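You operate a simulated robot arm through the tools that you are given. There is no shell and no other tool. Be economical: measure what you need, move in short steps, check, and stop when the job is done.

You are at the controls of a simulated robot arm. One attempt, no reset.

Task
Open the label parts drawer, fetch the yellow key and set it in the inside of the label parts drawer and shut the drawer again. Turn the high knob to 330 g. Put three of the steel weights from the top of the narrow bench on top of the clear cover plate. Take the yellow card stand on the top of the low grey cabinet and put it away on the top of the store bench. Put the mini tray that says "pecan" from the top of the low grey cabinet on top of the small layer pad and the mini tray labelled "hazels" on the shelf over the black bin. Do these in any order. Set down upright: steel weight, yellow card stand.

Only the result counts: the job must be done as asked and must still hold three seconds after the hand-in. Knocking over, shifting, dropping, spilling or breaking anything else fails it. Lids that push on must go on centred and level and be pressed home; caps that screw on are set level and turned clockwise until they are tight.

Robot
A 7-joint arm with a two-finger parallel gripper on a trunk, on a base that drives. Base frame: it is fixed to the floor where the robot stands at the start and does not move with it; the origin is under the middle of the robot, x ahead of it, y to its left, z up. Lengths are in cm, angles in rad, forces in N, time in s.
With the tool pointing down near the work surface it reaches from about 10 to 88 cm from the robot's upright axis, wherever it stands. Its first joint turns from -2.007 to 2.007 rad. Places, roughly: clear cover plate (25x21x4 cm) [130, -210, 100]; high knob [-180, 20, 90]; inside of the label parts drawer [90, 0, 70]; label parts drawer [80, 0, 80]; mini tray [-375, 50, 100]; shelf over the black bin (42x18 cm) [-384, -8, 112]; small layer pad [-350, 25, 100]; steel weight [-175, -25, 75]; top of the store bench [110, -350, 90]; yellow card stand [-350, 50, 100]; yellow key [-175, 100, 75]. Payload 3.91 kg.
Tool frame: the origin (TCP) lies between the finger pads and is the grasp point; the fingertips stand 3 cm ahead of it; z points along the fingers, y is the line along which they close. The gripper opens to 11 cm. The fingers are 2 cm wide and 1 cm thick; the gripper's body (4.8 by 11.2 cm) begins 5.5 cm behind the TCP.
Orientation is told as [roll, pitch, yaw] about the base's x, y, z axes, in that order, counted from this pose: with the fingers straight down and closing along the base's y, the tool's x points along the base's -x, its y along +y and its z along -z.

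Tools
- The arm moves only by the tool move_arm. Its argument "increments" is a list of rows, each a list of 7 numbers: the shift along the tool's x, y, z in cm, then the turn, a rotation vector about the tool's x, y, z in rad, then the opening, from 0 (shut) to 1 (fully open). In form: [[tx, ty, tz, rx, ry, rz, jaw], ...]. A call has 1 to 20 rows; each row shifts and turns the commanded pose from where the row before left it, along the tool's axes as they then stand. Rows are played at 5 a second. More than 5 cm and 0.15 rad between two rows, or a gripper value outside its range, and nothing of the call is played. Where a pose cannot be reached the arm comes as near as it can. A force on the tool above 40 N (or 10 N above the force at the start of the call, whichever is more), or a blocked arm, ends the call early, and 0.2 s more pass. Each finger travels about 15.3 cm/s and halts on what it meets, pressing with about 38 N; the grip force reading is that of the motor and also rises with nothing between the fingers. The clock runs only during rows and for 0.2 s after the last one: add rows that do not move to give the fingers time. The reply holds the time, the measured pose of the TCP, the force on the tool along the base axes, the opening and the grip force, in the units named above and with some noise, with the torque about the TCP (base axes, N m) and any sound that the robot's microphone picked up.
- Cameras (640 x 400 px; columns grow to the right, rows downward): "scene" is now at [22.17, 16, 110.18]; the picture's right is [-0.47, -0.88, 0.00], its down [-0.39, 0.21, -0.90] and it looks along [0.79, -0.43, -0.44] (base axes); focal length 251 px, centre (320, 200). "wrist" rides on the gripper at [7.2, 1.7, -10.3] in the tool frame; the picture's right is [-0.23, 0.97, 0.00], its down [-0.76, -0.18, -0.62] and it looks along [-0.61, -0.14, 0.78] (tool axes); focal length 222 px, centre (320, 200). There is no depth. A picture from a camera that has moved, and an enlarged one, comes with that camera's place and axes in the base frame and with its lens.
- capture(camera): a new picture of that camera. No time passes.
- lift_body(by): slides the trunk up (or, below 0, down) by that many cm; the arm and the scene camera ride with it, the base frame stays. It gives what a move gives, with no picture.
- steer(legs): drives the robot by 1 to 6 legs, each [ahead, left, turn to the left] in cm, cm and rad, along the robot's own axes; the way and the turn of a leg run together, so that a leg with both is an arc; at most 150 cm and 3.142 rad a leg. The arm and the cameras ride along, it lands a little off, and it stops where it bumps. It gives what a move gives.
- pan_tilt(pan, tilt): turns the head with the scene camera to pan (to the left, within 1.396 rad either way) and tilt (down, from -0.506 to 1.204), counted from straight ahead of the robot. It gives what a move gives.
- inspect(camera, box): a new picture of the part [left, top, right, bottom] of that camera's present view, enlarged. No time passes.
- close_job(): hands the job in; it is judged then, once.

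Go step by step. Nothing tells you exact positions but the pictures and the camera data: compare them with the known pose of the tool, close in by small moves and look again before you grip or let go. The budget is 493 turns and 254 pictures, counting those below and the enlarged ones. Unless the task says otherwise, let go and move clear before handing in.

The tools are called by a JSON object that holds its "name" and its "arguments". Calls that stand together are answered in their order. move_arm: Moves the arm, as the interface text tells. Its arguments: {"type":"object","properties":{"increments":{"type":"array","items":{"type":"array","items":{"type":"number"}}}},"required":["increments"]} The other tools are called the same way: lift_body (by) slides the trunk up or down; steer (legs) drives the base; pan_tilt (pan, tilt) turns the head that bears the scene camera; capture (camera) takes a picture; inspect (camera, box) takes an enlarged picture of a part of a camera's view; close_job () hands the job in.

At the start:

```text
clock: 0.0
ee_pos: [63.06, -21.66, 102.83]
orientation: [0.0, 0.0, 0.001]
force: [0.7, -1.0, -0.4]
ft_torque: [0.01, 0.05, 0.0]
finger_gap: 10.99
finger_force: 0.0
trunk travel left (down, up): [-42.5, 56.5]
robot x, y, heading: [-0.03, -0.01, -0.002]
head pan, tilt: [-0.492, 0.454]
```

scene: 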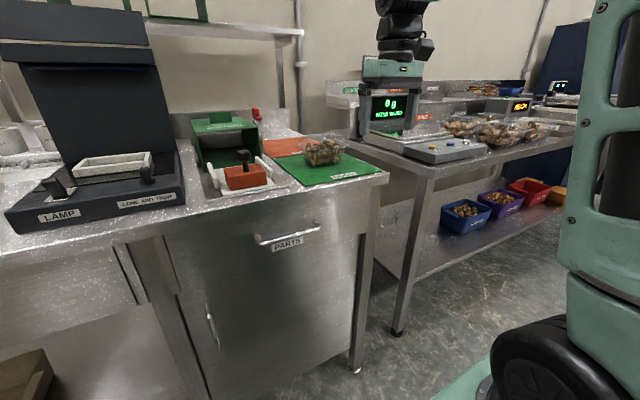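
wrist: 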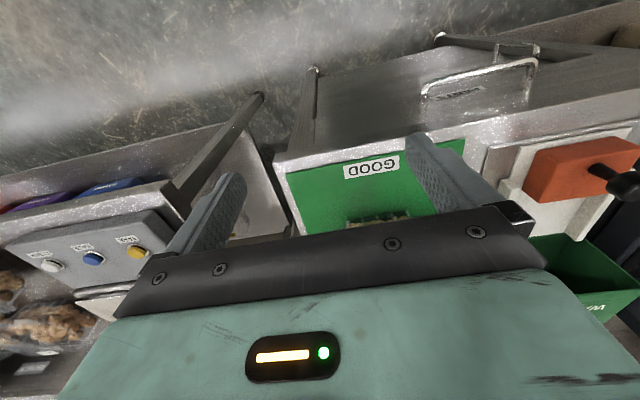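

I see the bench with the PARTS drawer ahead of me, and a scale bench to the right. I'll look around first.

{"name": "pan_tilt", "arguments": {"pan": 0.0, "tilt": 0.6}}

{"name": "capture", "arguments": {"camera": "scene"}}

{"name": "pan_tilt", "arguments": {"pan": -1.3, "tilt": 0.4}}

{"name": "capture", "arguments": {"camera": "scene"}}

{"name": "pan_tilt", "arguments": {"pan": 1.3, "tilt": 0.4}}

{"name": "capture", "arguments": {"camera": "scene"}}

```text
clock: 0.9
ee_pos: [63.01, -21.87, 102.91]
orientation: [-0.001, 0.0, 0.001]
force: [-0.2, 1.2, -0.3]
ft_torque: [-0.01, 0.01, 0.0]
finger_gap: 11.01
finger_force: 0.1
trunk travel left (down, up): [-42.5, 56.5]
robot x, y, heading: [0.01, -0.34, -0.004]
head pan, tilt: [0.0, 0.6]
```

```text
251 pictures are left
camera scene: at [22.91, 20.34, 108.85], right [0.0, -1.0, 0.0], down [-0.56, 0.0, -0.83], along [0.83, 0.0, -0.56], focal length 251 px, centre (320, 200)
```

scene: 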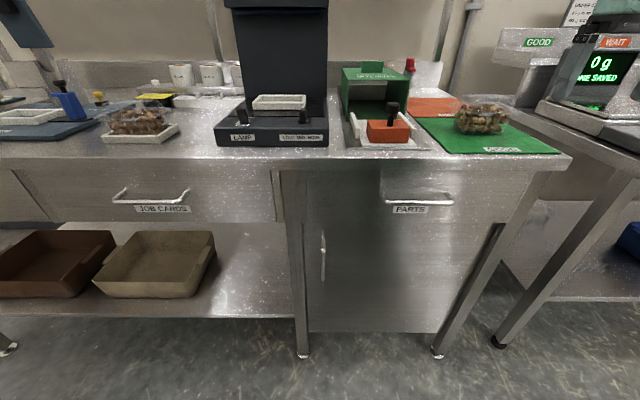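

```text
clock: 2.4
ee_pos: [63.05, -21.77, 102.93]
orientation: [-0.001, -0.001, 0.001]
force: [-0.1, -0.5, -0.8]
ft_torque: [0.0, 0.0, 0.03]
finger_gap: 11.0
finger_force: 0.0
trunk travel left (down, up): [-42.5, 56.5]
robot x, y, heading: [0.22, -0.14, -0.003]
head pan, tilt: [-1.3, 0.4]
```

```text
250 pictures are left
camera scene: at [16.56, 11.42, 110.67], right [-0.96, -0.27, 0.0], down [-0.1, 0.38, -0.92], along [0.25, -0.89, -0.39], focal length 251 px, centre (320, 200)
```

scene: 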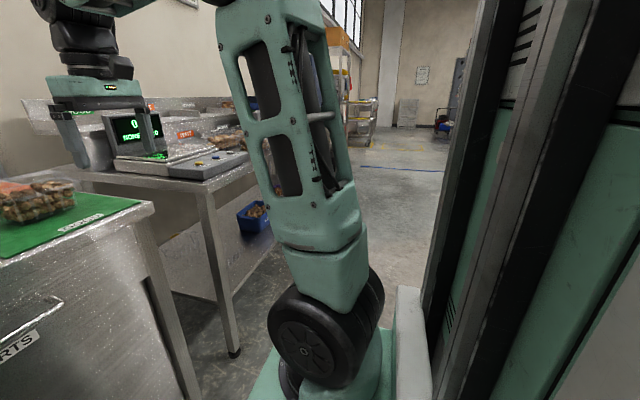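

```text
clock: 4.7
ee_pos: [63.06, -21.8, 102.89]
orientation: [0.001, 0.001, -0.002]
force: [-0.6, -0.2, -0.2]
ft_torque: [0.01, 0.03, 0.02]
finger_gap: 10.99
finger_force: 0.0
trunk travel left (down, up): [-42.5, 56.5]
robot x, y, heading: [-0.16, 0.1, -0.005]
head pan, tilt: [1.3, 0.4]
```

```text
249 pictures are left
camera scene: at [16.56, 29.27, 110.68], right [0.96, -0.27, 0.0], down [-0.1, -0.37, -0.92], along [0.25, 0.89, -0.39], focal length 251 px, centre (320, 200)
```

scene: 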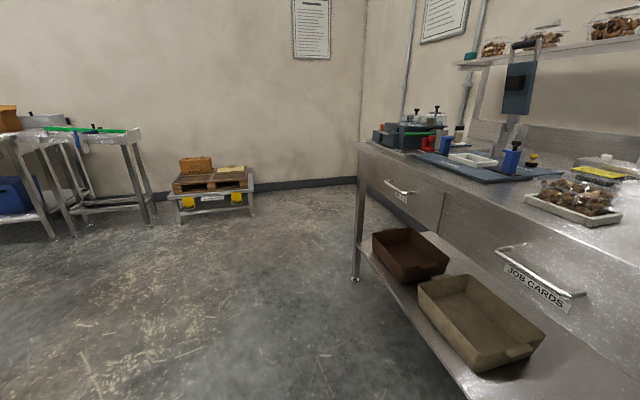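

{"name": "pan_tilt", "arguments": {"pan": -0.3, "tilt": 0.6}}

{"name": "inspect", "arguments": {"camera": "scene", "box": [160, 100, 480, 300]}}

{"name": "inspect", "arguments": {"camera": "wrist", "box": [320, 0, 640, 200]}}

```text
clock: 6.4
ee_pos: [62.97, -21.77, 102.9]
orientation: [0.0, -0.001, 0.001]
force: [0.2, -0.5, 0.2]
ft_torque: [0.02, -0.01, 0.03]
finger_gap: 10.99
finger_force: 0.0
trunk travel left (down, up): [-42.5, 56.5]
robot x, y, heading: [0.1, 0.11, 0.001]
head pan, tilt: [-0.3, 0.6]
```

```text
2.00 times, centred on (320, 200) of scene
camera zoom: at [22.52, 17.74, 108.85], right [-0.3, -0.96, 0.0], down [-0.54, 0.17, -0.83], along [0.79, -0.24, -0.56], focal length 501 px, centre (320, 200)
```

zoom: 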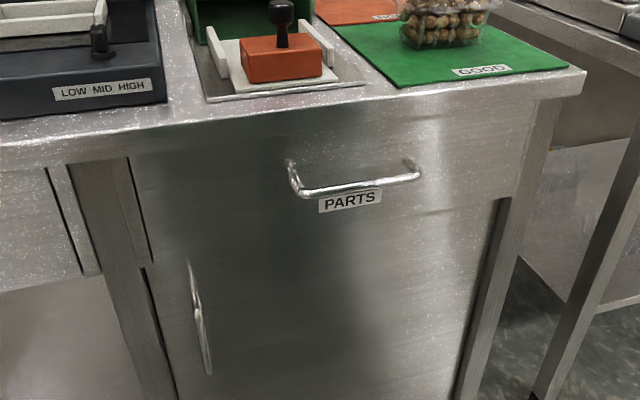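

```text
2.00 times, centred on (480, 100) of wrist
camera zoom: at [55.85, -19.94, 113.2], right [0.23, 0.97, 0.0], down [0.76, -0.18, 0.62], along [0.61, -0.14, -0.78], focal length 444 px, centre (0, 400)
```

zoom: 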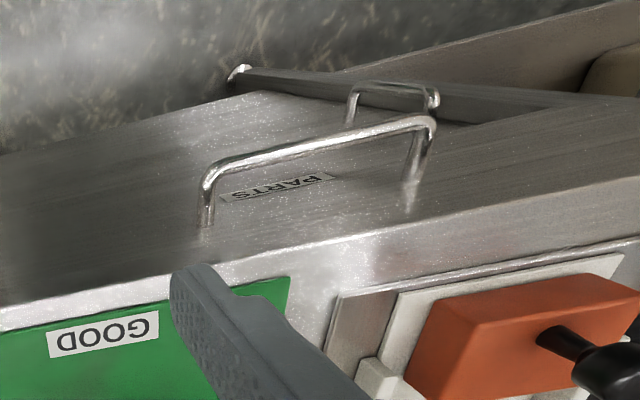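

The PARTS handle bar is at about x 66.5, y -7..7, z 78.7. I'll back the arm off and turn the fingers to horizontal, pointing forward.

{"name": "move_arm", "arguments": {"increments": [[3.6, 3.63, 0, 0, 0, 0, 0.4], [3.6, 3.63, 0, 0, 0, 0, 0.4], [3.6, 3.63, 0, 0, 0, 0, 0.4], [3.6, 3.63, 0, 0, 0, 0, 0.4], [3.6, 3.63, 0, 0, 0, 0, 0.4], [3.6, 3.63, 0, 0, 0, 0, 0.4], [0, 0, 0, 0, -0.1428, 0, 0.4], [0, 0, 0, 0, -0.1428, 0, 0.4], [0, 0, 0, 0, -0.1428, 0, 0.4], [0, 0, 0, 0, -0.1428, 0, 0.4], [0, 0, 0, 0, -0.1428, 0, 0.4], [0, 0, 0, 0, -0.1428, 0, 0.4], [0, 0, 0, 0, -0.1428, 0, 0.4], [0, 0, 0, 0, -0.1428, 0, 0.4], [0, 0, 0, 0, -0.1428, 0, 0.4], [0, 0, 0, 0, -0.1428, 0, 0.4], [0, 0, 0, 0, -0.1428, 0, 0.4]]}}

{"name": "capture", "arguments": {"camera": "scene"}}

```text
refused: row 1 steps farther than a row can; nothing moved
```

```text
246 pictures are left
camera scene: at [22.52, 17.74, 108.85], right [-0.3, -0.96, 0.0], down [-0.54, 0.17, -0.83], along [0.79, -0.24, -0.56], focal length 251 px, centre (320, 200)
```

scene: 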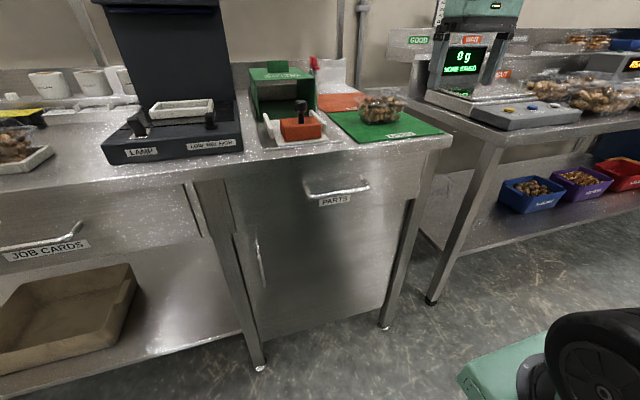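

{"name": "move_arm", "arguments": {"increments": [[3.1, 3.1, 0, 0, 0, 0, 0.4], [3.1, 3.1, 0, 0, 0, 0, 0.4], [3.1, 3.1, 0, 0, 0, 0, 0.4], [3.1, 3.1, 0, 0, 0, 0, 0.4], [3.1, 3.1, 0, 0, 0, 0, 0.4], [3.1, 3.1, 0, 0, 0, 0, 0.4], [3.1, 3.1, 0, 0, 0, 0, 0.4], [0, 0, 0, 0, -0.1428, 0, 0.4], [0, 0, 0, 0, -0.1428, 0, 0.4], [0, 0, 0, 0, -0.1428, 0, 0.4], [0, 0, 0, 0, -0.1428, 0, 0.4], [0, 0, 0, 0, -0.1428, 0, 0.4], [0, 0, 0, 0, -0.1428, 0, 0.4], [0, 0, 0, 0, -0.1428, 0, 0.4], [0, 0, 0, 0, -0.1428, 0, 0.4], [0, 0, 0, 0, -0.1428, 0, 0.4], [0, 0, 0, 0, -0.1428, 0, 0.4], [0, 0, 0, 0, -0.1428, 0, 0.4]]}}

{"name": "move_arm", "arguments": {"increments": [[0, 0, 0, 0, 0, 0.1428, 0.4], [0, 0, 0, 0, 0, 0.1428, 0.4], [0, 0, 0, 0, 0, 0.1428, 0.4], [0, 0, 0, 0, 0, 0.1428, 0.4], [0, 0, 0, 0, 0, 0.1428, 0.4], [0, 0, 0, 0, 0, 0.1428, 0.4], [0, 0, 0, 0, 0, 0.1428, 0.4], [0, 0, 0, 0, 0, 0.1428, 0.4], [0, 0, 0, 0, 0, 0.1428, 0.4], [0, 0, 0, 0, 0, 0.1428, 0.4], [0, 0, 0, 0, 0, 0.1428, 0.4]]}}

{"name": "capture", "arguments": {"camera": "scene"}}

{"name": "capture", "arguments": {"camera": "wrist"}}

```text
clock: 10.2
ee_pos: [60.03, 5.84, 96.07]
orientation: [-0.005, -1.476, 0.004]
force: [-0.8, -0.2, 0.2]
ft_torque: [-0.02, 0.03, 0.0]
finger_gap: 4.36
finger_force: 0.0
out of reach, approached as far as the arm can: row 6, 7, 8, 9, 10, 11, 12, 13, 14, 15, 16, 17, 18
trunk travel left (down, up): [-42.5, 56.5]
robot x, y, heading: [-0.16, 0.01, 0.002]
head pan, tilt: [-0.3, 0.6]
```

```text
clock: 12.6
ee_pos: [59.25, 5.91, 100.28]
orientation: [1.431, -0.866, -1.467]
force: [0.3, -0.4, -0.1]
ft_torque: [0.0, 0.0, -0.01]
finger_gap: 4.4
finger_force: 0.0
out of reach, approached as far as the arm can: row 3, 4, 5, 6, 7, 8, 9, 10, 11
trunk travel left (down, up): [-42.5, 56.5]
robot x, y, heading: [0.25, -0.12, 0.0]
head pan, tilt: [-0.3, 0.6]
```

```text
245 pictures are left
camera scene: at [22.52, 17.74, 108.85], right [-0.3, -0.96, 0.0], down [-0.54, 0.17, -0.83], along [0.79, -0.24, -0.56], focal length 251 px, centre (320, 200)
```

scene: 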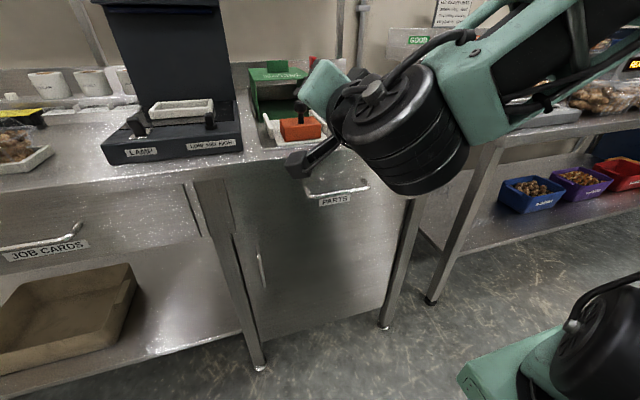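

```text
244 pictures are left
camera wrist: at [48.68, 11.97, 96.68], right [0.07, 0.6, 0.8], down [-0.58, -0.63, 0.52], along [0.81, -0.5, 0.3], focal length 222 px, centre (320, 200)
```

wrist: 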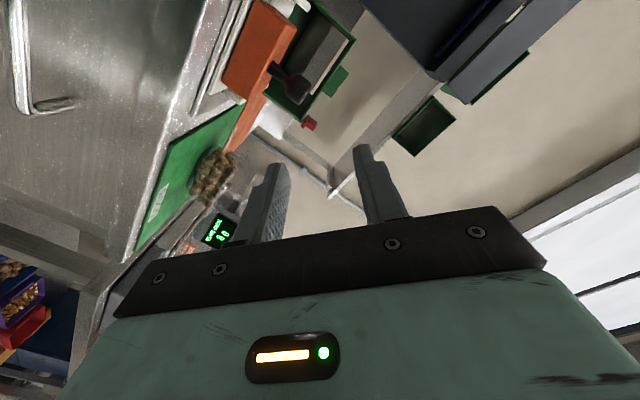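

The fingers can't roll fully this close in. I'll back the base off 22 cm so the arm can stretch out.

{"name": "steer", "arguments": {"legs": [[-22, 0, 0]]}}

{"name": "move_arm", "arguments": {"increments": [[0, 0, 4, 0, 0, 0, 0.4], [0, 0, 4, 0, 0, 0, 0.4], [0, 0, 4, 0, 0, 0.0, 0.4], [0, 0, 0, 0, 0, 0.1, 0.4], [0, 0, 0, 0, 0, 0.1, 0.4]]}}

```text
clock: 14.3
ee_pos: [37.5, 5.76, 100.2]
orientation: [1.432, -0.864, -1.471]
force: [0.6, 0.1, -0.4]
ft_torque: [0.0, 0.04, 0.01]
finger_gap: 4.42
finger_force: 0.2
trunk travel left (down, up): [-42.5, 56.5]
robot x, y, heading: [-21.51, -0.08, -0.005]
head pan, tilt: [-0.3, 0.6]
```

```text
clock: 15.5
ee_pos: [46.87, 4.13, 106.21]
orientation: [1.444, -0.675, -1.501]
force: [0.8, -0.2, -0.4]
ft_torque: [0.01, 0.01, -0.04]
finger_gap: 4.39
finger_force: 0.0
out of reach, approached as far as the arm can: row 1, 2, 3, 4, 5
trunk travel left (down, up): [-42.5, 56.5]
robot x, y, heading: [-21.97, 0.17, -0.001]
head pan, tilt: [-0.3, 0.6]
```

{"name": "move_arm", "arguments": {"increments": [[0, 0, 4, 0, 0, 0, 0.4], [0, 0, 4, 0, 0, 0, 0.4]]}}

{"name": "pan_tilt", "arguments": {"pan": -0.5, "tilt": 0.3}}

{"name": "capture", "arguments": {"camera": "scene"}}

```text
clock: 16.1
ee_pos: [51.5, 2.07, 108.87]
orientation: [1.455, -0.669, -1.506]
force: [0.1, -0.3, 0.5]
ft_torque: [0.0, 0.0, -0.02]
finger_gap: 4.37
finger_force: 0.1
out of reach, approached as far as the arm can: row 1, 2
trunk travel left (down, up): [-42.5, 56.5]
robot x, y, heading: [-22.14, 0.13, -0.006]
head pan, tilt: [-0.3, 0.6]
```

```text
clock: 16.9
ee_pos: [51.66, 2.13, 108.97]
orientation: [1.453, -0.667, -1.506]
force: [0.2, -0.3, 0.7]
ft_torque: [-0.02, 0.01, 0.02]
finger_gap: 4.38
finger_force: 0.0
trunk travel left (down, up): [-42.5, 56.5]
robot x, y, heading: [-21.64, -0.1, -0.007]
head pan, tilt: [-0.499, 0.3]
```

```text
243 pictures are left
camera scene: at [0.48, 15.82, 111.59], right [-0.48, -0.88, 0.0], down [-0.26, 0.14, -0.95], along [0.84, -0.46, -0.3], focal length 251 px, centre (320, 200)
```

scene: 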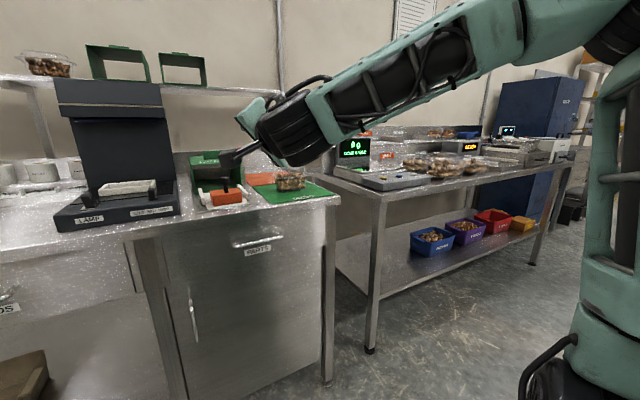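

{"name": "move_arm", "arguments": {"increments": [[0, 0, 0, 0, 0, -0.142, 0.4], [0, 0, 0, 0, 0, -0.142, 0.4], [0, 0, 0, 0, 0, -0.142, 0.4], [0, 0, 0, 0, 0, -0.142, 0.4], [0, 0, 0, 0, 0, -0.142, 0.4], [0, 0, 0, 0, 0, -0.142, 0.4], [0, 0, 0, 0, 0, -0.142, 0.4], [0, 0, 0, 0, 0, -0.142, 0.4], [0, 0, 0, 0, 0, -0.142, 0.4], [0, 0, 0, 0, 0, -0.142, 0.4], [0, 0, 0, 0, 0, -0.142, 0.4], [0, 0, 0, 0, 0, -0.142, 0.4], [0, 0, 0, 0, 0, -0.142, 0.4], [0, 0, 0, 0, 0, -0.142, 0.4], [0, 0, 0, 0, 0, -0.142, 0.4], [0, 0, 0, 0, 0, -0.142, 0.4], [0, 0, 0, 0, 0, -0.142, 0.4]]}}

```text
clock: 20.5
ee_pos: [51.54, 1.86, 108.73]
orientation: [-1.479, -0.054, 1.559]
force: [-0.3, 0.4, -0.3]
ft_torque: [-0.01, -0.02, 0.0]
finger_gap: 4.39
finger_force: 0.0
trunk travel left (down, up): [-42.5, 56.5]
robot x, y, heading: [-21.76, -0.03, 0.002]
head pan, tilt: [-0.499, 0.3]
```

Rolling the other way works: tool x = -y, tool y = -z, tool z = +x. Now down to handle height, still short of it.

{"name": "move_arm", "arguments": {"increments": [[0.3, 4.9, 0, 0.09, 0, 0, 0.4], [0.3, 4.9, 0, 0, 0, 0, 0.4], [0.3, 4.9, 0, 0, 0, 0, 0.4], [0.3, 4.9, 0, 0, 0, 0, 0.4], [0.3, 4.9, 0, 0, 0, 0, 0.4], [0.3, 4.9, 0, 0, 0, 0, 0.4]]}}

{"name": "capture", "arguments": {"camera": "wrist"}}

{"name": "capture", "arguments": {"camera": "scene"}}

```text
clock: 21.9
ee_pos: [51.2, 1.76, 79.21]
orientation: [-1.572, -0.055, 1.557]
force: [-0.1, -0.5, -0.6]
ft_torque: [0.0, 0.0, 0.01]
finger_gap: 4.39
finger_force: 0.0
trunk travel left (down, up): [-42.5, 56.5]
robot x, y, heading: [-22.26, -0.02, -0.006]
head pan, tilt: [-0.499, 0.3]
```

```text
242 pictures are left
camera wrist: at [40.78, -5.12, 76.99], right [0.0, 0.28, -0.96], down [-0.61, 0.76, 0.22], along [0.79, 0.59, 0.18], focal length 222 px, centre (320, 200)
```

wrist: 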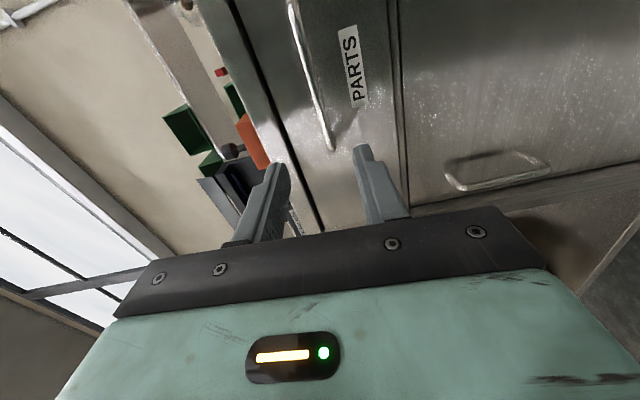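

```text
241 pictures are left
camera scene: at [0.46, 15.82, 111.61], right [-0.48, -0.88, 0.0], down [-0.26, 0.14, -0.96], along [0.84, -0.46, -0.3], focal length 251 px, centre (320, 200)
```

scene: 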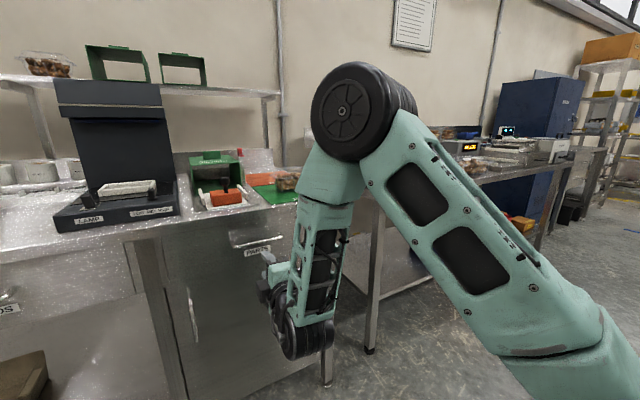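

{"name": "move_arm", "arguments": {"increments": [[0.6, 0, 4.7, 0, 0, 0, 0.4], [0.6, 0, 4.7, 0, 0, 0, 0.4], [0.5, 0, 4.7, 0, 0, 0, 0.4], [0, 0, 0, 0, 0, 0, 0.4]]}}

{"name": "capture", "arguments": {"camera": "wrist"}}

```text
clock: 22.9
ee_pos: [65.35, -0.04, 79.31]
orientation: [-1.572, -0.056, 1.557]
force: [-0.7, -0.7, -0.2]
ft_torque: [-0.04, 0.0, 0.02]
finger_gap: 4.4
finger_force: 0.1
trunk travel left (down, up): [-42.5, 56.5]
robot x, y, heading: [-21.7, -0.0, -0.007]
head pan, tilt: [-0.499, 0.3]
```

```text
240 pictures are left
camera wrist: at [54.97, -6.97, 77.2], right [0.0, 0.28, -0.96], down [-0.61, 0.76, 0.22], along [0.79, 0.59, 0.17], focal length 222 px, centre (320, 200)
```

wrist: 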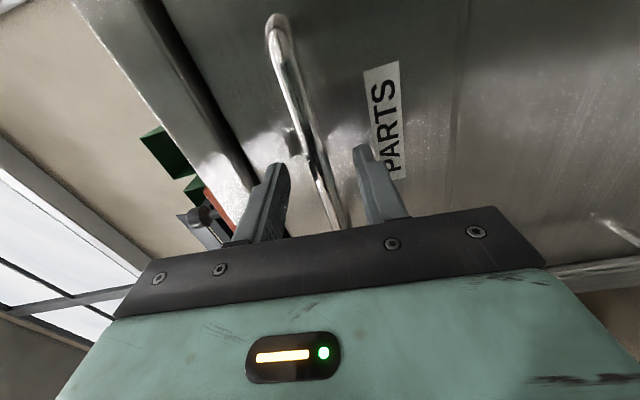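

Bar is between the fingers. I'll close on it.

{"name": "move_arm", "arguments": {"increments": [[0, 0, 0, 0, 0, 0, 0.2], [0, 0, 0, 0, 0, 0, 0.0], [0, 0, 0, 0, 0, 0, 0.0], [0, 0, 0, 0, 0, 0, 0.0]]}}

```text
clock: 23.9
ee_pos: [65.14, -0.06, 78.96]
orientation: [-1.564, -0.055, 1.56]
force: [-1.3, 1.2, -23.0]
ft_torque: [-1.01, 0.15, 0.51]
finger_gap: 1.3
finger_force: 45.1
trunk travel left (down, up): [-42.5, 56.5]
robot x, y, heading: [-21.83, 0.07, -0.01]
head pan, tilt: [-0.499, 0.3]
```

{"name": "move_arm", "arguments": {"increments": [[0, 0.4, 0, 0, 0, 0, 0], [0, 0, -2, 0, 0, 0, 0], [0, 0, -3, 0, 0, 0, 0], [0, 0, -3, 0, 0, 0, 0]]}}

```text
clock: 24.9
ee_pos: [57.18, -0.0, 78.95]
orientation: [-1.569, -0.056, 1.557]
force: [1.7, 3.5, -9.0]
ft_torque: [-0.94, 0.05, -0.48]
finger_gap: 1.26
finger_force: 45.6
trunk travel left (down, up): [-42.5, 56.5]
robot x, y, heading: [-22.24, 0.25, -0.0]
head pan, tilt: [-0.499, 0.3]
```

Drawer moves with it. I'll pull on.

{"name": "move_arm", "arguments": {"increments": [[0, 0, -3, 0, 0, 0, 0], [0, 0, -3, 0, 0, 0, 0], [0, 0, -3, 0, 0, 0, 0], [0, 0, -3, 0, 0, 0, 0]]}}

{"name": "steer", "arguments": {"legs": [[-5, 0, 0]]}}

{"name": "pan_tilt", "arguments": {"pan": -0.2, "tilt": 0.6}}

{"name": "capture", "arguments": {"camera": "scene"}}

```text
clock: 25.9
ee_pos: [45.25, 0.21, 79.06]
orientation: [-1.58, -0.057, 1.556]
force: [1.1, -3.3, 23.0]
ft_torque: [-1.02, -0.09, 0.72]
finger_gap: 1.3
finger_force: 45.1
trunk travel left (down, up): [-42.5, 56.5]
robot x, y, heading: [-21.84, 0.05, -0.004]
head pan, tilt: [-0.499, 0.3]
```

```text
clock: 27.0
ee_pos: [40.23, 0.17, 79.0]
orientation: [-1.585, -0.055, 1.555]
force: [-1.6, -1.5, 3.0]
ft_torque: [-1.02, -0.08, 0.08]
finger_gap: 1.28
finger_force: 45.3
trunk travel left (down, up): [-42.5, 56.5]
robot x, y, heading: [-26.87, -0.2, -0.001]
head pan, tilt: [-0.499, 0.3]
stopped in leg 1: the force on the tool passed its limit at 43 N (the readings are from after the stop); the commanded pose is now the measured one
```

```text
clock: 27.8
ee_pos: [40.33, 0.21, 79.06]
orientation: [-1.582, -0.056, 1.555]
force: [0.0, 0.6, 4.9]
ft_torque: [-0.96, -0.02, 0.05]
finger_gap: 1.29
finger_force: 44.6
trunk travel left (down, up): [-42.5, 56.5]
robot x, y, heading: [-26.7, 0.0, -0.002]
head pan, tilt: [-0.201, 0.6]
```

```text
239 pictures are left
camera scene: at [-4.02, 18.55, 108.86], right [-0.2, -0.98, 0.0], down [-0.55, 0.12, -0.83], along [0.81, -0.17, -0.56], focal length 251 px, centre (320, 200)
```

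scene: 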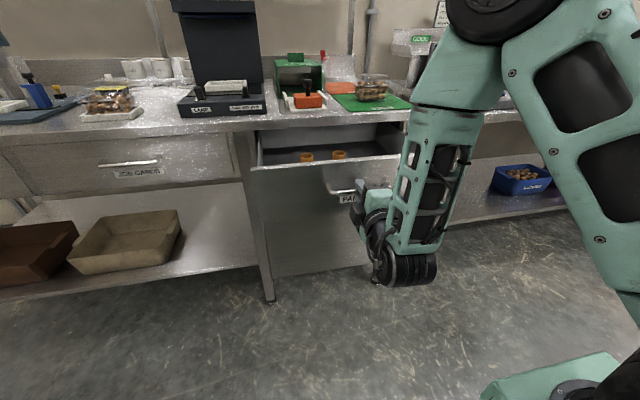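

The drawer is open to its stop, with two orange rings already inside. I'll release and back away.

{"name": "move_arm", "arguments": {"increments": [[0, 0, 0, 0, 0, 0, 0.2], [0, 0, 0, 0, 0, 0, 0.35], [0, 0, 0, 0, 0, 0, 0.35]]}}

{"name": "steer", "arguments": {"legs": [[-25, 0, 0]]}}

{"name": "capture", "arguments": {"camera": "scene"}}

```text
clock: 28.6
ee_pos: [40.26, 0.08, 78.92]
orientation: [-1.583, -0.055, 1.556]
force: [-0.9, 0.1, 0.9]
ft_torque: [0.01, 0.01, 0.03]
finger_gap: 3.88
finger_force: 0.1
trunk travel left (down, up): [-42.5, 56.5]
robot x, y, heading: [-26.64, 0.14, -0.004]
head pan, tilt: [-0.201, 0.6]
```

```text
clock: 30.4
ee_pos: [16.0, 0.42, 78.94]
orientation: [-1.583, -0.055, 1.559]
force: [-0.4, -0.2, -0.7]
ft_torque: [0.01, 0.01, -0.01]
finger_gap: 3.84
finger_force: 0.0
trunk travel left (down, up): [-42.5, 56.5]
robot x, y, heading: [-51.32, -0.31, 0.002]
head pan, tilt: [-0.201, 0.6]
```

```text
238 pictures are left
camera scene: at [-28.37, 18.71, 108.85], right [-0.2, -0.98, 0.0], down [-0.55, 0.11, -0.83], along [0.81, -0.16, -0.56], focal length 251 px, centre (320, 200)
```

scene: 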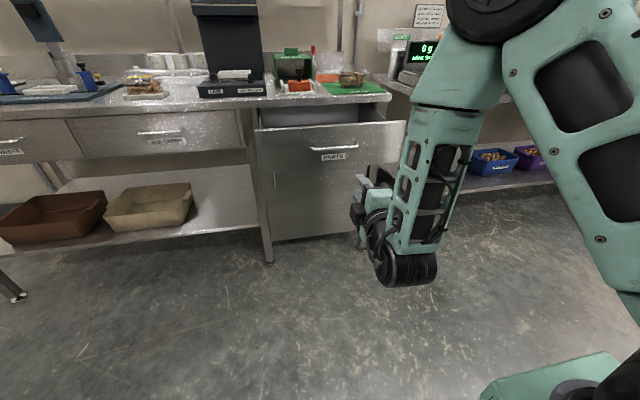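

Now raise the arm, fold the tool to pointing down, and look behind.

{"name": "move_arm", "arguments": {"increments": [[0.0, -4.9, 0, 0, 0, 0, 0.5], [0.0, -4.9, 0, 0, 0, 0, 0.5], [0.0, -4.9, 0, 0, 0, 0, 0.5], [0.0, -4.9, 0, 0, 0, 0, 0.5], [0.0, -4.9, 0, 0, 0, 0, 0.5], [0.0, -4.9, 0, 0, 0, 0, 0.5], [0, 0, 0, -0.143, 0, 0, 0.5], [0, 0, 0, -0.143, 0, 0, 0.5], [0, 0, 0, -0.143, 0, 0, 0.5], [0, 0, 0, -0.143, 0, 0, 0.5], [0, 0, 0, -0.143, 0, 0, 0.5], [0, 0, 0, -0.143, 0, 0, 0.5], [0, 0, 0, -0.143, 0, 0, 0.5], [0, 0, 0, -0.143, 0, 0, 0.5], [0, 0, 0, -0.143, 0, 0, 0.5], [0, 0, 0, -0.143, 0, 0, 0.5], [0, 0, 0, -0.141, 0, 0, 0.5]]}}

{"name": "steer", "arguments": {"legs": [[-20, 0, 0], [0, 0, 3.14]]}}

{"name": "pan_tilt", "arguments": {"pan": 0, "tilt": 0.35}}

{"name": "capture", "arguments": {"camera": "scene"}}

```text
clock: 34.0
ee_pos: [16.27, -0.7, 108.33]
orientation: [-0.009, -0.054, 1.563]
force: [0.0, 0.7, 0.0]
ft_torque: [-0.01, -0.05, 0.03]
finger_gap: 5.5
finger_force: 0.1
out of reach, approached as far as the arm can: row 1
trunk travel left (down, up): [-42.5, 56.5]
robot x, y, heading: [-51.12, 0.22, 0.004]
head pan, tilt: [-0.201, 0.6]
```

```text
clock: 42.8
ee_pos: [-138.55, 6.3, 108.17]
orientation: [-0.011, -0.057, -1.66]
force: [-1.1, -0.4, 0.2]
ft_torque: [0.05, -0.04, 0.0]
finger_gap: 5.46
finger_force: 0.0
trunk travel left (down, up): [-42.5, 56.5]
robot x, y, heading: [-70.97, -0.08, 3.063]
head pan, tilt: [-0.201, 0.6]
```

```text
clock: 43.6
ee_pos: [-138.54, 6.38, 108.2]
orientation: [-0.012, -0.054, -1.659]
force: [0.4, -0.1, 0.4]
ft_torque: [0.02, 0.0, -0.01]
finger_gap: 5.49
finger_force: 0.1
trunk travel left (down, up): [-42.5, 56.5]
robot x, y, heading: [-71.46, 0.26, 3.061]
head pan, tilt: [0.0, 0.351]
```

```text
237 pictures are left
camera scene: at [-96.54, -18.69, 111.12], right [0.08, 1.0, 0.0], down [0.34, -0.03, -0.94], along [-0.94, 0.07, -0.34], focal length 251 px, centre (320, 200)
```

scene: 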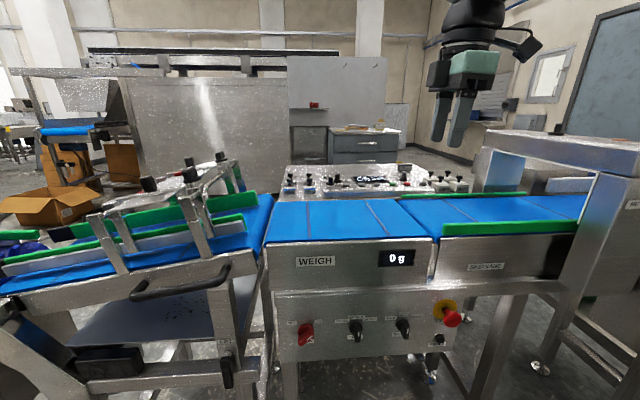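

{"name": "inspect", "arguments": {"camera": "scene", "box": [260, 240, 480, 380]}}

{"name": "inspect", "arguments": {"camera": "scene", "box": [260, 140, 480, 260]}}

{"name": "inspect", "arguments": {"camera": "scene", "box": [0, 150, 280, 360]}}

```text
2.86 times, centred on (370, 310) of scene
camera zoom: at [-96.54, -18.69, 111.12], right [0.08, 1.0, 0.0], down [0.34, -0.03, -0.94], along [-0.94, 0.07, -0.34], focal length 716 px, centre (177, -114)
```

zoom: 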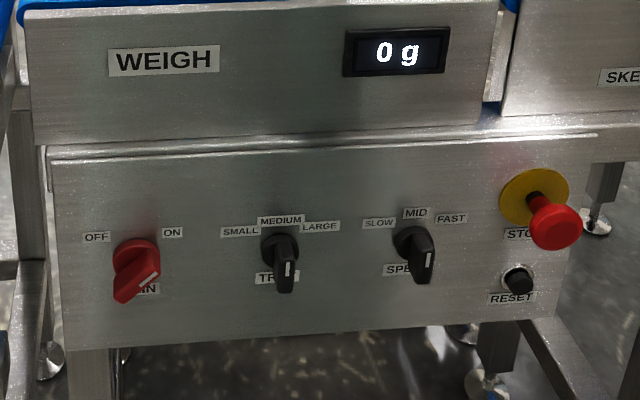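

```text
2.91 times, centred on (370, 200) of scene
camera zoom: at [-96.54, -18.69, 111.12], right [0.08, 1.0, 0.0], down [0.34, -0.03, -0.94], along [-0.94, 0.07, -0.34], focal length 729 px, centre (174, 200)
```

zoom: 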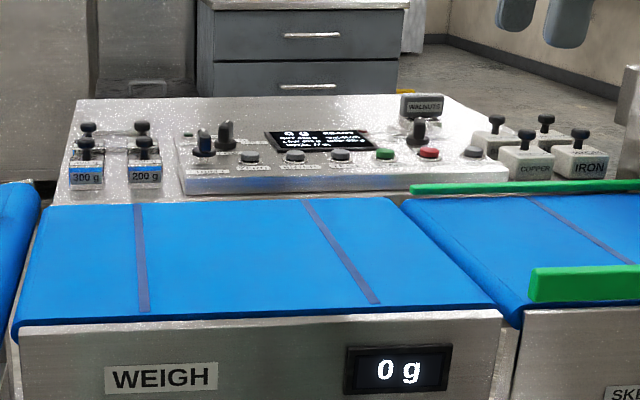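

```text
1.90 times, centred on (140, 255) of scene
camera zoom: at [-96.54, -18.69, 111.12], right [0.08, 1.0, 0.0], down [0.34, -0.03, -0.94], along [-0.94, 0.07, -0.34], focal length 478 px, centre (663, 95)
```

zoom: 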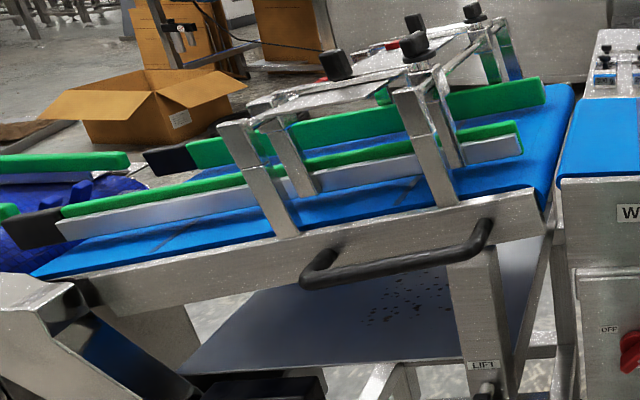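

{"name": "pan_tilt", "arguments": {"pan": -1.0, "tilt": 0.35}}

{"name": "capture", "arguments": {"camera": "scene"}}

{"name": "pan_tilt", "arguments": {"pan": 1.0, "tilt": 0.35}}

{"name": "capture", "arguments": {"camera": "scene"}}

{"name": "lift_body", "arguments": {"by": 50}}

{"name": "pan_tilt", "arguments": {"pan": 0.0, "tilt": 0.45}}

{"name": "capture", "arguments": {"camera": "scene"}}

{"name": "pan_tilt", "arguments": {"pan": -0.7, "tilt": 0.45}}

{"name": "capture", "arguments": {"camera": "scene"}}

```text
clock: 44.8
ee_pos: [-138.5, 6.34, 108.35]
orientation: [-0.012, -0.056, -1.66]
force: [0.1, 0.2, -1.0]
ft_torque: [-0.02, 0.0, -0.03]
finger_gap: 5.52
finger_force: 0.0
trunk travel left (down, up): [-42.5, 56.5]
robot x, y, heading: [-71.66, 0.12, 3.066]
head pan, tilt: [-1.0, 0.351]
```

```text
233 pictures are left
camera scene: at [-91.66, -11.22, 111.13], right [0.88, 0.47, 0.0], down [0.16, -0.3, -0.94], along [-0.44, 0.83, -0.34], focal length 251 px, centre (320, 200)
```

scene: 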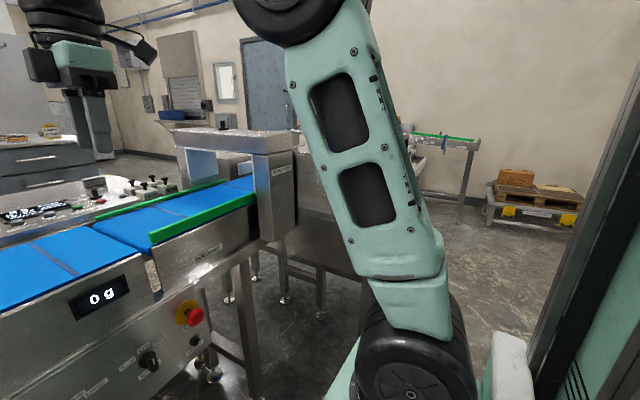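

```text
clock: 46.8
ee_pos: [-138.45, 6.21, 108.2]
orientation: [-0.013, -0.056, -1.659]
force: [-0.2, -1.0, 0.4]
ft_torque: [-0.02, 0.0, -0.01]
finger_gap: 5.49
finger_force: 0.0
trunk travel left (down, up): [-42.5, 56.5]
robot x, y, heading: [-71.37, 0.22, 3.057]
head pan, tilt: [1.0, 0.351]
```

```text
232 pictures are left
camera scene: at [-92.89, -26.84, 111.13], right [-0.8, 0.61, 0.0], down [0.21, 0.27, -0.94], along [-0.57, -0.75, -0.34], focal length 251 px, centre (320, 200)
```

scene: 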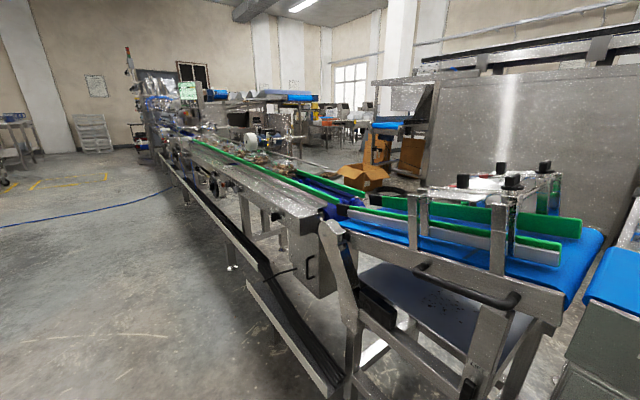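

```text
refused: 50 is not a number from -40 to 40
```

```text
clock: 48.0
ee_pos: [-138.37, 6.38, 108.31]
orientation: [-0.013, -0.055, -1.66]
force: [0.0, 0.3, 0.3]
ft_torque: [0.03, 0.01, -0.01]
finger_gap: 5.51
finger_force: 0.0
trunk travel left (down, up): [-42.5, 56.5]
robot x, y, heading: [-71.39, 0.3, 3.059]
head pan, tilt: [0.0, 0.45]
```

```text
231 pictures are left
camera scene: at [-96.42, -18.71, 110.21], right [0.08, 1.0, 0.0], down [0.43, -0.03, -0.9], along [-0.9, 0.07, -0.44], focal length 251 px, centre (320, 200)
```

scene: 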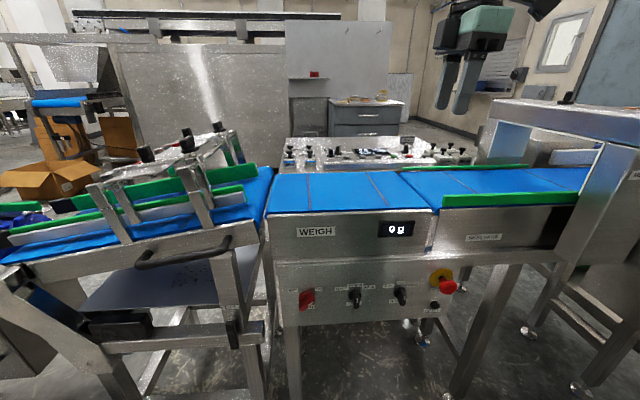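

```text
clock: 49.1
ee_pos: [-138.38, 6.44, 108.31]
orientation: [-0.012, -0.056, -1.66]
force: [0.1, -0.6, 0.0]
ft_torque: [-0.01, 0.02, -0.01]
finger_gap: 5.49
finger_force: 0.0
trunk travel left (down, up): [-42.5, 56.5]
robot x, y, heading: [-71.36, -0.39, 3.064]
head pan, tilt: [-0.7, 0.45]
```

```text
230 pictures are left
camera scene: at [-93.81, -12.98, 110.21], right [0.7, 0.71, 0.0], down [0.31, -0.31, -0.9], along [-0.64, 0.63, -0.44], focal length 251 px, centre (320, 200)
```

scene: 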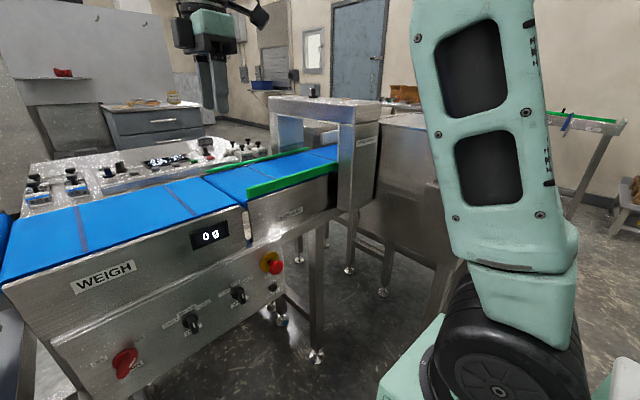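

The conveyor line lies between me and the bench with weights, knob and cabinet. I'll raise the trunk for a better overview before planning the route.

{"name": "lift_body", "arguments": {"by": 38}}

{"name": "pan_tilt", "arguments": {"pan": -0.5, "tilt": 0.5}}

{"name": "capture", "arguments": {"camera": "scene"}}

{"name": "pan_tilt", "arguments": {"pan": 0.2, "tilt": 0.5}}

{"name": "capture", "arguments": {"camera": "scene"}}

```text
clock: 52.8
ee_pos: [-138.42, 6.31, 146.19]
orientation: [-0.013, -0.055, -1.66]
force: [0.0, -0.1, -0.8]
ft_torque: [-0.02, -0.02, 0.0]
finger_gap: 5.5
finger_force: 0.0
trunk travel left (down, up): [-80.5, 18.5]
robot x, y, heading: [-71.36, 0.38, 3.065]
head pan, tilt: [-0.7, 0.45]
```

```text
clock: 53.5
ee_pos: [-138.44, 6.43, 146.27]
orientation: [-0.013, -0.056, -1.659]
force: [-0.4, 0.2, -0.7]
ft_torque: [0.01, 0.0, 0.02]
finger_gap: 5.52
finger_force: 0.0
trunk travel left (down, up): [-80.5, 18.5]
robot x, y, heading: [-71.39, 0.27, 3.066]
head pan, tilt: [-0.499, 0.499]
```

```text
229 pictures are left
camera scene: at [-94.88, -14.45, 147.76], right [0.55, 0.84, 0.0], down [0.4, -0.26, -0.88], along [-0.74, 0.48, -0.48], focal length 251 px, centre (320, 200)
```

scene: 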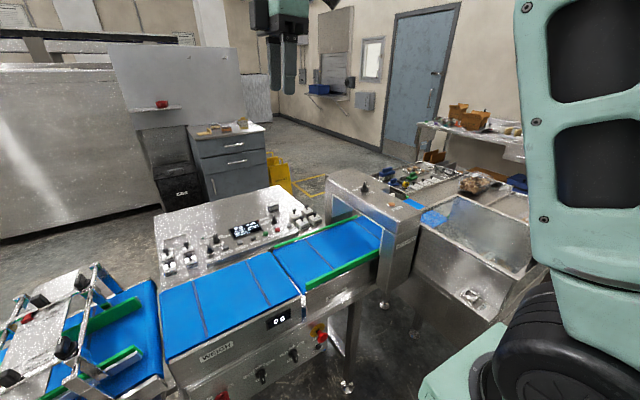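

```text
clock: 54.6
ee_pos: [-138.44, 6.29, 146.27]
orientation: [-0.013, -0.057, -1.66]
force: [-0.6, 0.8, 0.5]
ft_torque: [0.01, -0.01, 0.04]
finger_gap: 5.52
finger_force: 0.0
trunk travel left (down, up): [-80.5, 18.5]
robot x, y, heading: [-71.37, -0.05, 3.06]
head pan, tilt: [0.201, 0.499]
```

```text
228 pictures are left
camera scene: at [-96.29, -20.52, 147.76], right [-0.12, 0.99, 0.0], down [0.48, 0.06, -0.88], along [-0.87, -0.11, -0.48], focal length 251 px, centre (320, 200)
```

scene: 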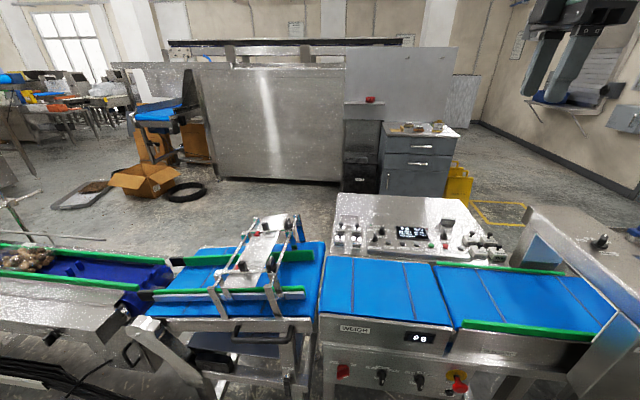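

{"name": "inspect", "arguments": {"camera": "scene", "box": [320, 185, 520, 275]}}

{"name": "pan_tilt", "arguments": {"pan": -0.35, "tilt": 0.5}}

{"name": "inspect", "arguments": {"camera": "scene", "box": [380, 100, 560, 260]}}

{"name": "inspect", "arguments": {"camera": "scene", "box": [140, 80, 340, 220]}}

```text
3.20 times, centred on (420, 230) of scene
camera zoom: at [-96.29, -20.52, 147.76], right [-0.12, 0.99, 0.0], down [0.48, 0.06, -0.88], along [-0.87, -0.11, -0.48], focal length 802 px, centre (0, 104)
```

zoom: 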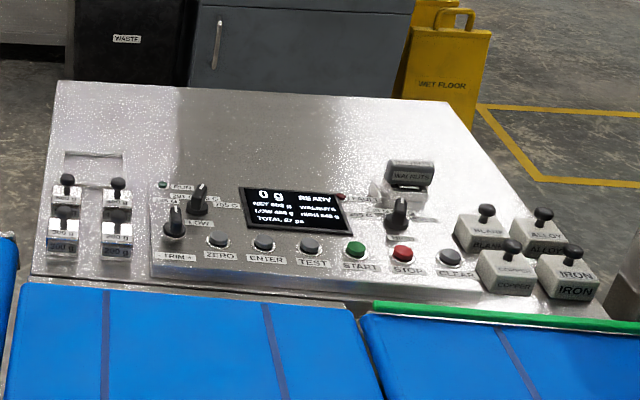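

```text
clock: 55.5
ee_pos: [-138.52, 6.35, 146.37]
orientation: [-0.012, -0.055, -1.661]
force: [-0.7, -0.1, -0.2]
ft_torque: [-0.01, -0.01, 0.01]
finger_gap: 5.5
finger_force: 0.0
trunk travel left (down, up): [-80.5, 18.5]
robot x, y, heading: [-71.29, -0.08, 3.062]
head pan, tilt: [-0.351, 0.499]
```

```text
2.50 times, centred on (470, 180) of scene
camera zoom: at [-95.54, -15.64, 147.76], right [0.42, 0.91, 0.0], down [0.44, -0.2, -0.88], along [-0.8, 0.36, -0.48], focal length 627 px, centre (-55, 250)
```

zoom: 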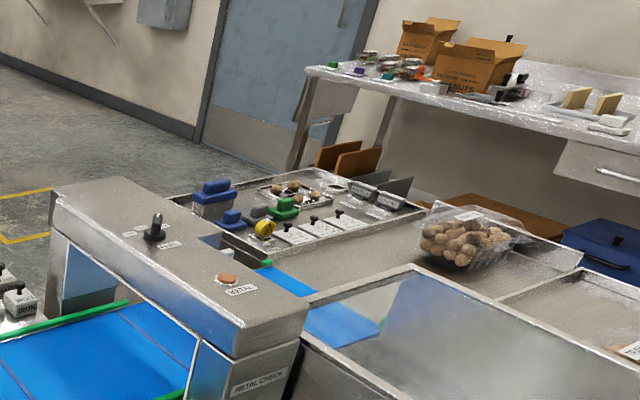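

```text
2.86 times, centred on (240, 150) of scene
camera zoom: at [-95.54, -15.64, 147.76], right [0.42, 0.91, 0.0], down [0.44, -0.2, -0.88], along [-0.8, 0.36, -0.48], focal length 716 px, centre (549, 343)
```

zoom: 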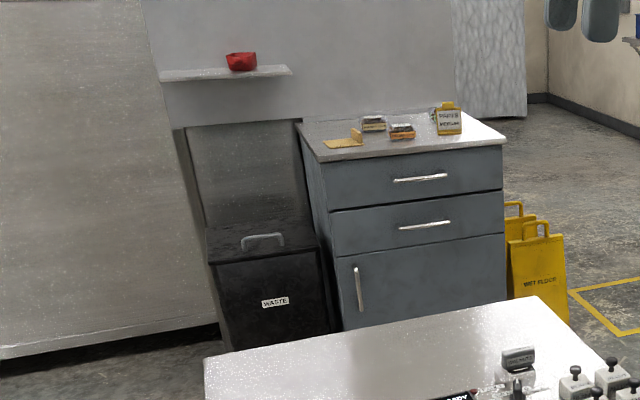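

The layout is clear: weights and console are on a narrow bench behind the belt, the yellow key beyond the metal check, and the cabinet and shelf further back. I'll move along to look for a passage.

{"name": "steer", "arguments": {"legs": [[-20, 0, 0], [0, -130, 0.0]]}}

{"name": "pan_tilt", "arguments": {"pan": -0.5, "tilt": 0.5}}

{"name": "capture", "arguments": {"camera": "scene"}}

{"name": "pan_tilt", "arguments": {"pan": 0.2, "tilt": 0.5}}

{"name": "capture", "arguments": {"camera": "scene"}}

```text
clock: 63.3
ee_pos: [-107.34, 136.46, 146.22]
orientation: [-0.012, -0.056, -1.682]
force: [-0.1, 0.0, -0.3]
ft_torque: [0.0, -0.02, -0.02]
finger_gap: 5.52
finger_force: 0.1
trunk travel left (down, up): [-80.5, 18.5]
robot x, y, heading: [-40.46, 128.38, 3.04]
head pan, tilt: [-0.351, 0.499]
```

```text
clock: 64.0
ee_pos: [-107.35, 136.45, 146.29]
orientation: [-0.011, -0.056, -1.684]
force: [-0.4, -1.0, 0.0]
ft_torque: [0.02, -0.01, 0.0]
finger_gap: 5.49
finger_force: 0.0
trunk travel left (down, up): [-80.5, 18.5]
robot x, y, heading: [-40.23, 128.54, 3.04]
head pan, tilt: [-0.499, 0.499]
```

```text
224 pictures are left
camera scene: at [-64.25, 114.58, 147.76], right [0.57, 0.82, 0.0], down [0.39, -0.27, -0.88], along [-0.72, 0.5, -0.48], focal length 251 px, centre (320, 200)
```

scene: 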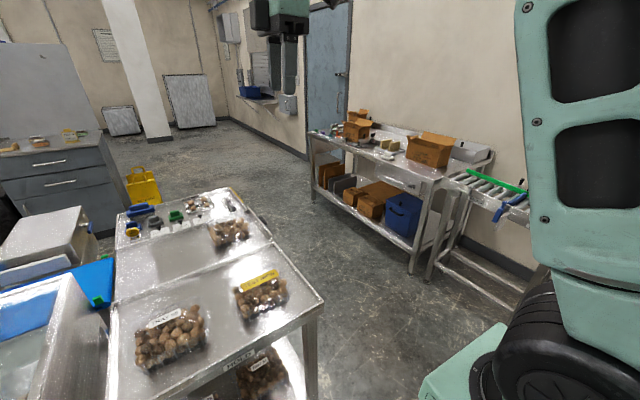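

```text
clock: 65.0
ee_pos: [-107.44, 136.45, 146.34]
orientation: [-0.013, -0.056, -1.686]
force: [0.4, 0.0, -0.8]
ft_torque: [0.0, 0.0, -0.04]
finger_gap: 5.48
finger_force: 0.0
trunk travel left (down, up): [-80.5, 18.5]
robot x, y, heading: [-39.96, 128.48, 3.037]
head pan, tilt: [0.201, 0.499]
```

```text
223 pictures are left
camera scene: at [-65.81, 108.55, 147.76], right [-0.1, 1.0, 0.0], down [0.48, 0.05, -0.88], along [-0.87, -0.08, -0.48], focal length 251 px, centre (320, 200)
```

scene: 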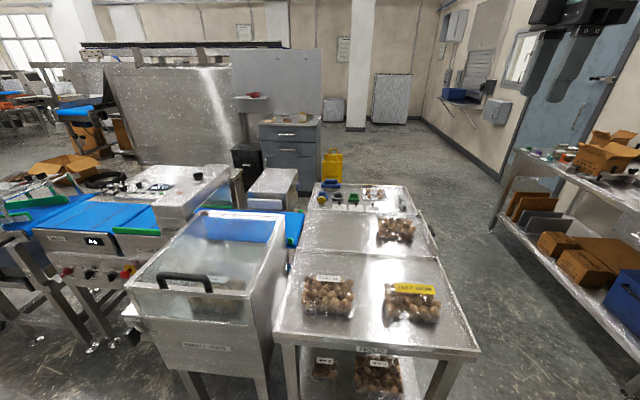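

The passage is between the hold table (edge y≈150) and the wall bench (y≈240). I'll drive along y≈196.

{"name": "steer", "arguments": {"legs": [[0, 0, 0.1], [0, -66, 0]]}}

{"name": "pan_tilt", "arguments": {"pan": 0.0, "tilt": 0.6}}

{"name": "capture", "arguments": {"camera": "scene"}}

```text
clock: 69.2
ee_pos: [-106.82, 197.55, 146.31]
orientation: [-0.013, -0.056, -1.608]
force: [0.2, 0.0, -0.3]
ft_torque: [0.02, 0.0, -0.01]
finger_gap: 5.53
finger_force: 0.1
trunk travel left (down, up): [-80.5, 18.5]
robot x, y, heading: [-39.37, 194.73, 3.114]
head pan, tilt: [0.201, 0.499]
```

```text
clock: 70.0
ee_pos: [-106.75, 197.56, 146.25]
orientation: [-0.012, -0.057, -1.609]
force: [-0.1, -0.1, 1.0]
ft_torque: [0.0, 0.01, 0.01]
finger_gap: 5.48
finger_force: 0.0
trunk travel left (down, up): [-80.5, 18.5]
robot x, y, heading: [-39.54, 194.82, 3.119]
head pan, tilt: [0.0, 0.6]
```

```text
222 pictures are left
camera scene: at [-63.14, 174.74, 146.85], right [0.02, 1.0, 0.0], down [0.56, -0.01, -0.83], along [-0.82, 0.02, -0.56], focal length 251 px, centre (320, 200)
```

scene: 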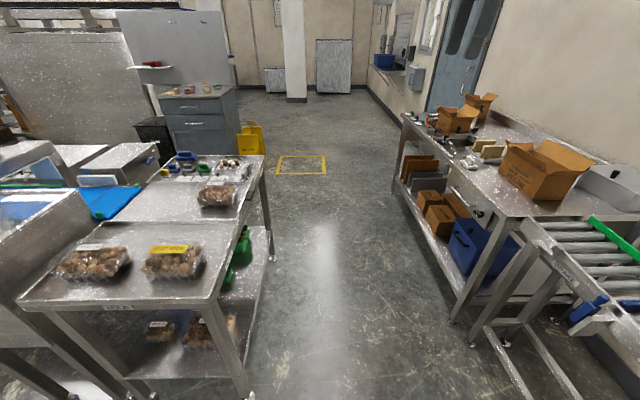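

{"name": "steer", "arguments": {"legs": [[0, 0, 0.025], [150, 0, 0], [60, 0, 0]]}}

{"name": "pan_tilt", "arguments": {"pan": 0.9, "tilt": 0.6}}

{"name": "capture", "arguments": {"camera": "scene"}}

```text
clock: 80.8
ee_pos: [-317.84, 192.95, 146.28]
orientation: [-0.014, -0.057, -1.568]
force: [0.2, 0.8, -0.3]
ft_torque: [-0.02, 0.0, -0.01]
finger_gap: 5.51
finger_force: 0.0
trunk travel left (down, up): [-80.5, 18.5]
robot x, y, heading: [-250.86, 192.78, -3.134]
head pan, tilt: [0.0, 0.6]
```

```text
clock: 82.0
ee_pos: [-317.88, 192.94, 146.18]
orientation: [-0.012, -0.055, -1.569]
force: [-0.6, -0.1, -0.2]
ft_torque: [-0.04, 0.0, -0.01]
finger_gap: 5.48
finger_force: 0.1
trunk travel left (down, up): [-80.5, 18.5]
robot x, y, heading: [-250.68, 192.6, -3.133]
head pan, tilt: [0.901, 0.6]
```

```text
221 pictures are left
camera scene: at [-269.94, 164.98, 146.85], right [-0.79, 0.61, 0.0], down [0.35, 0.45, -0.83], along [-0.5, -0.65, -0.56], focal length 251 px, centre (320, 200)
```

scene: 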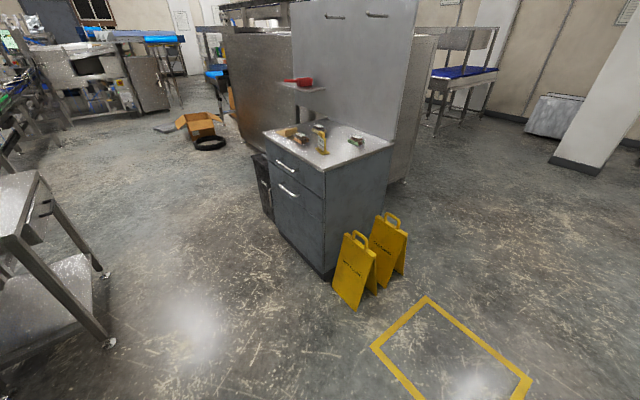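

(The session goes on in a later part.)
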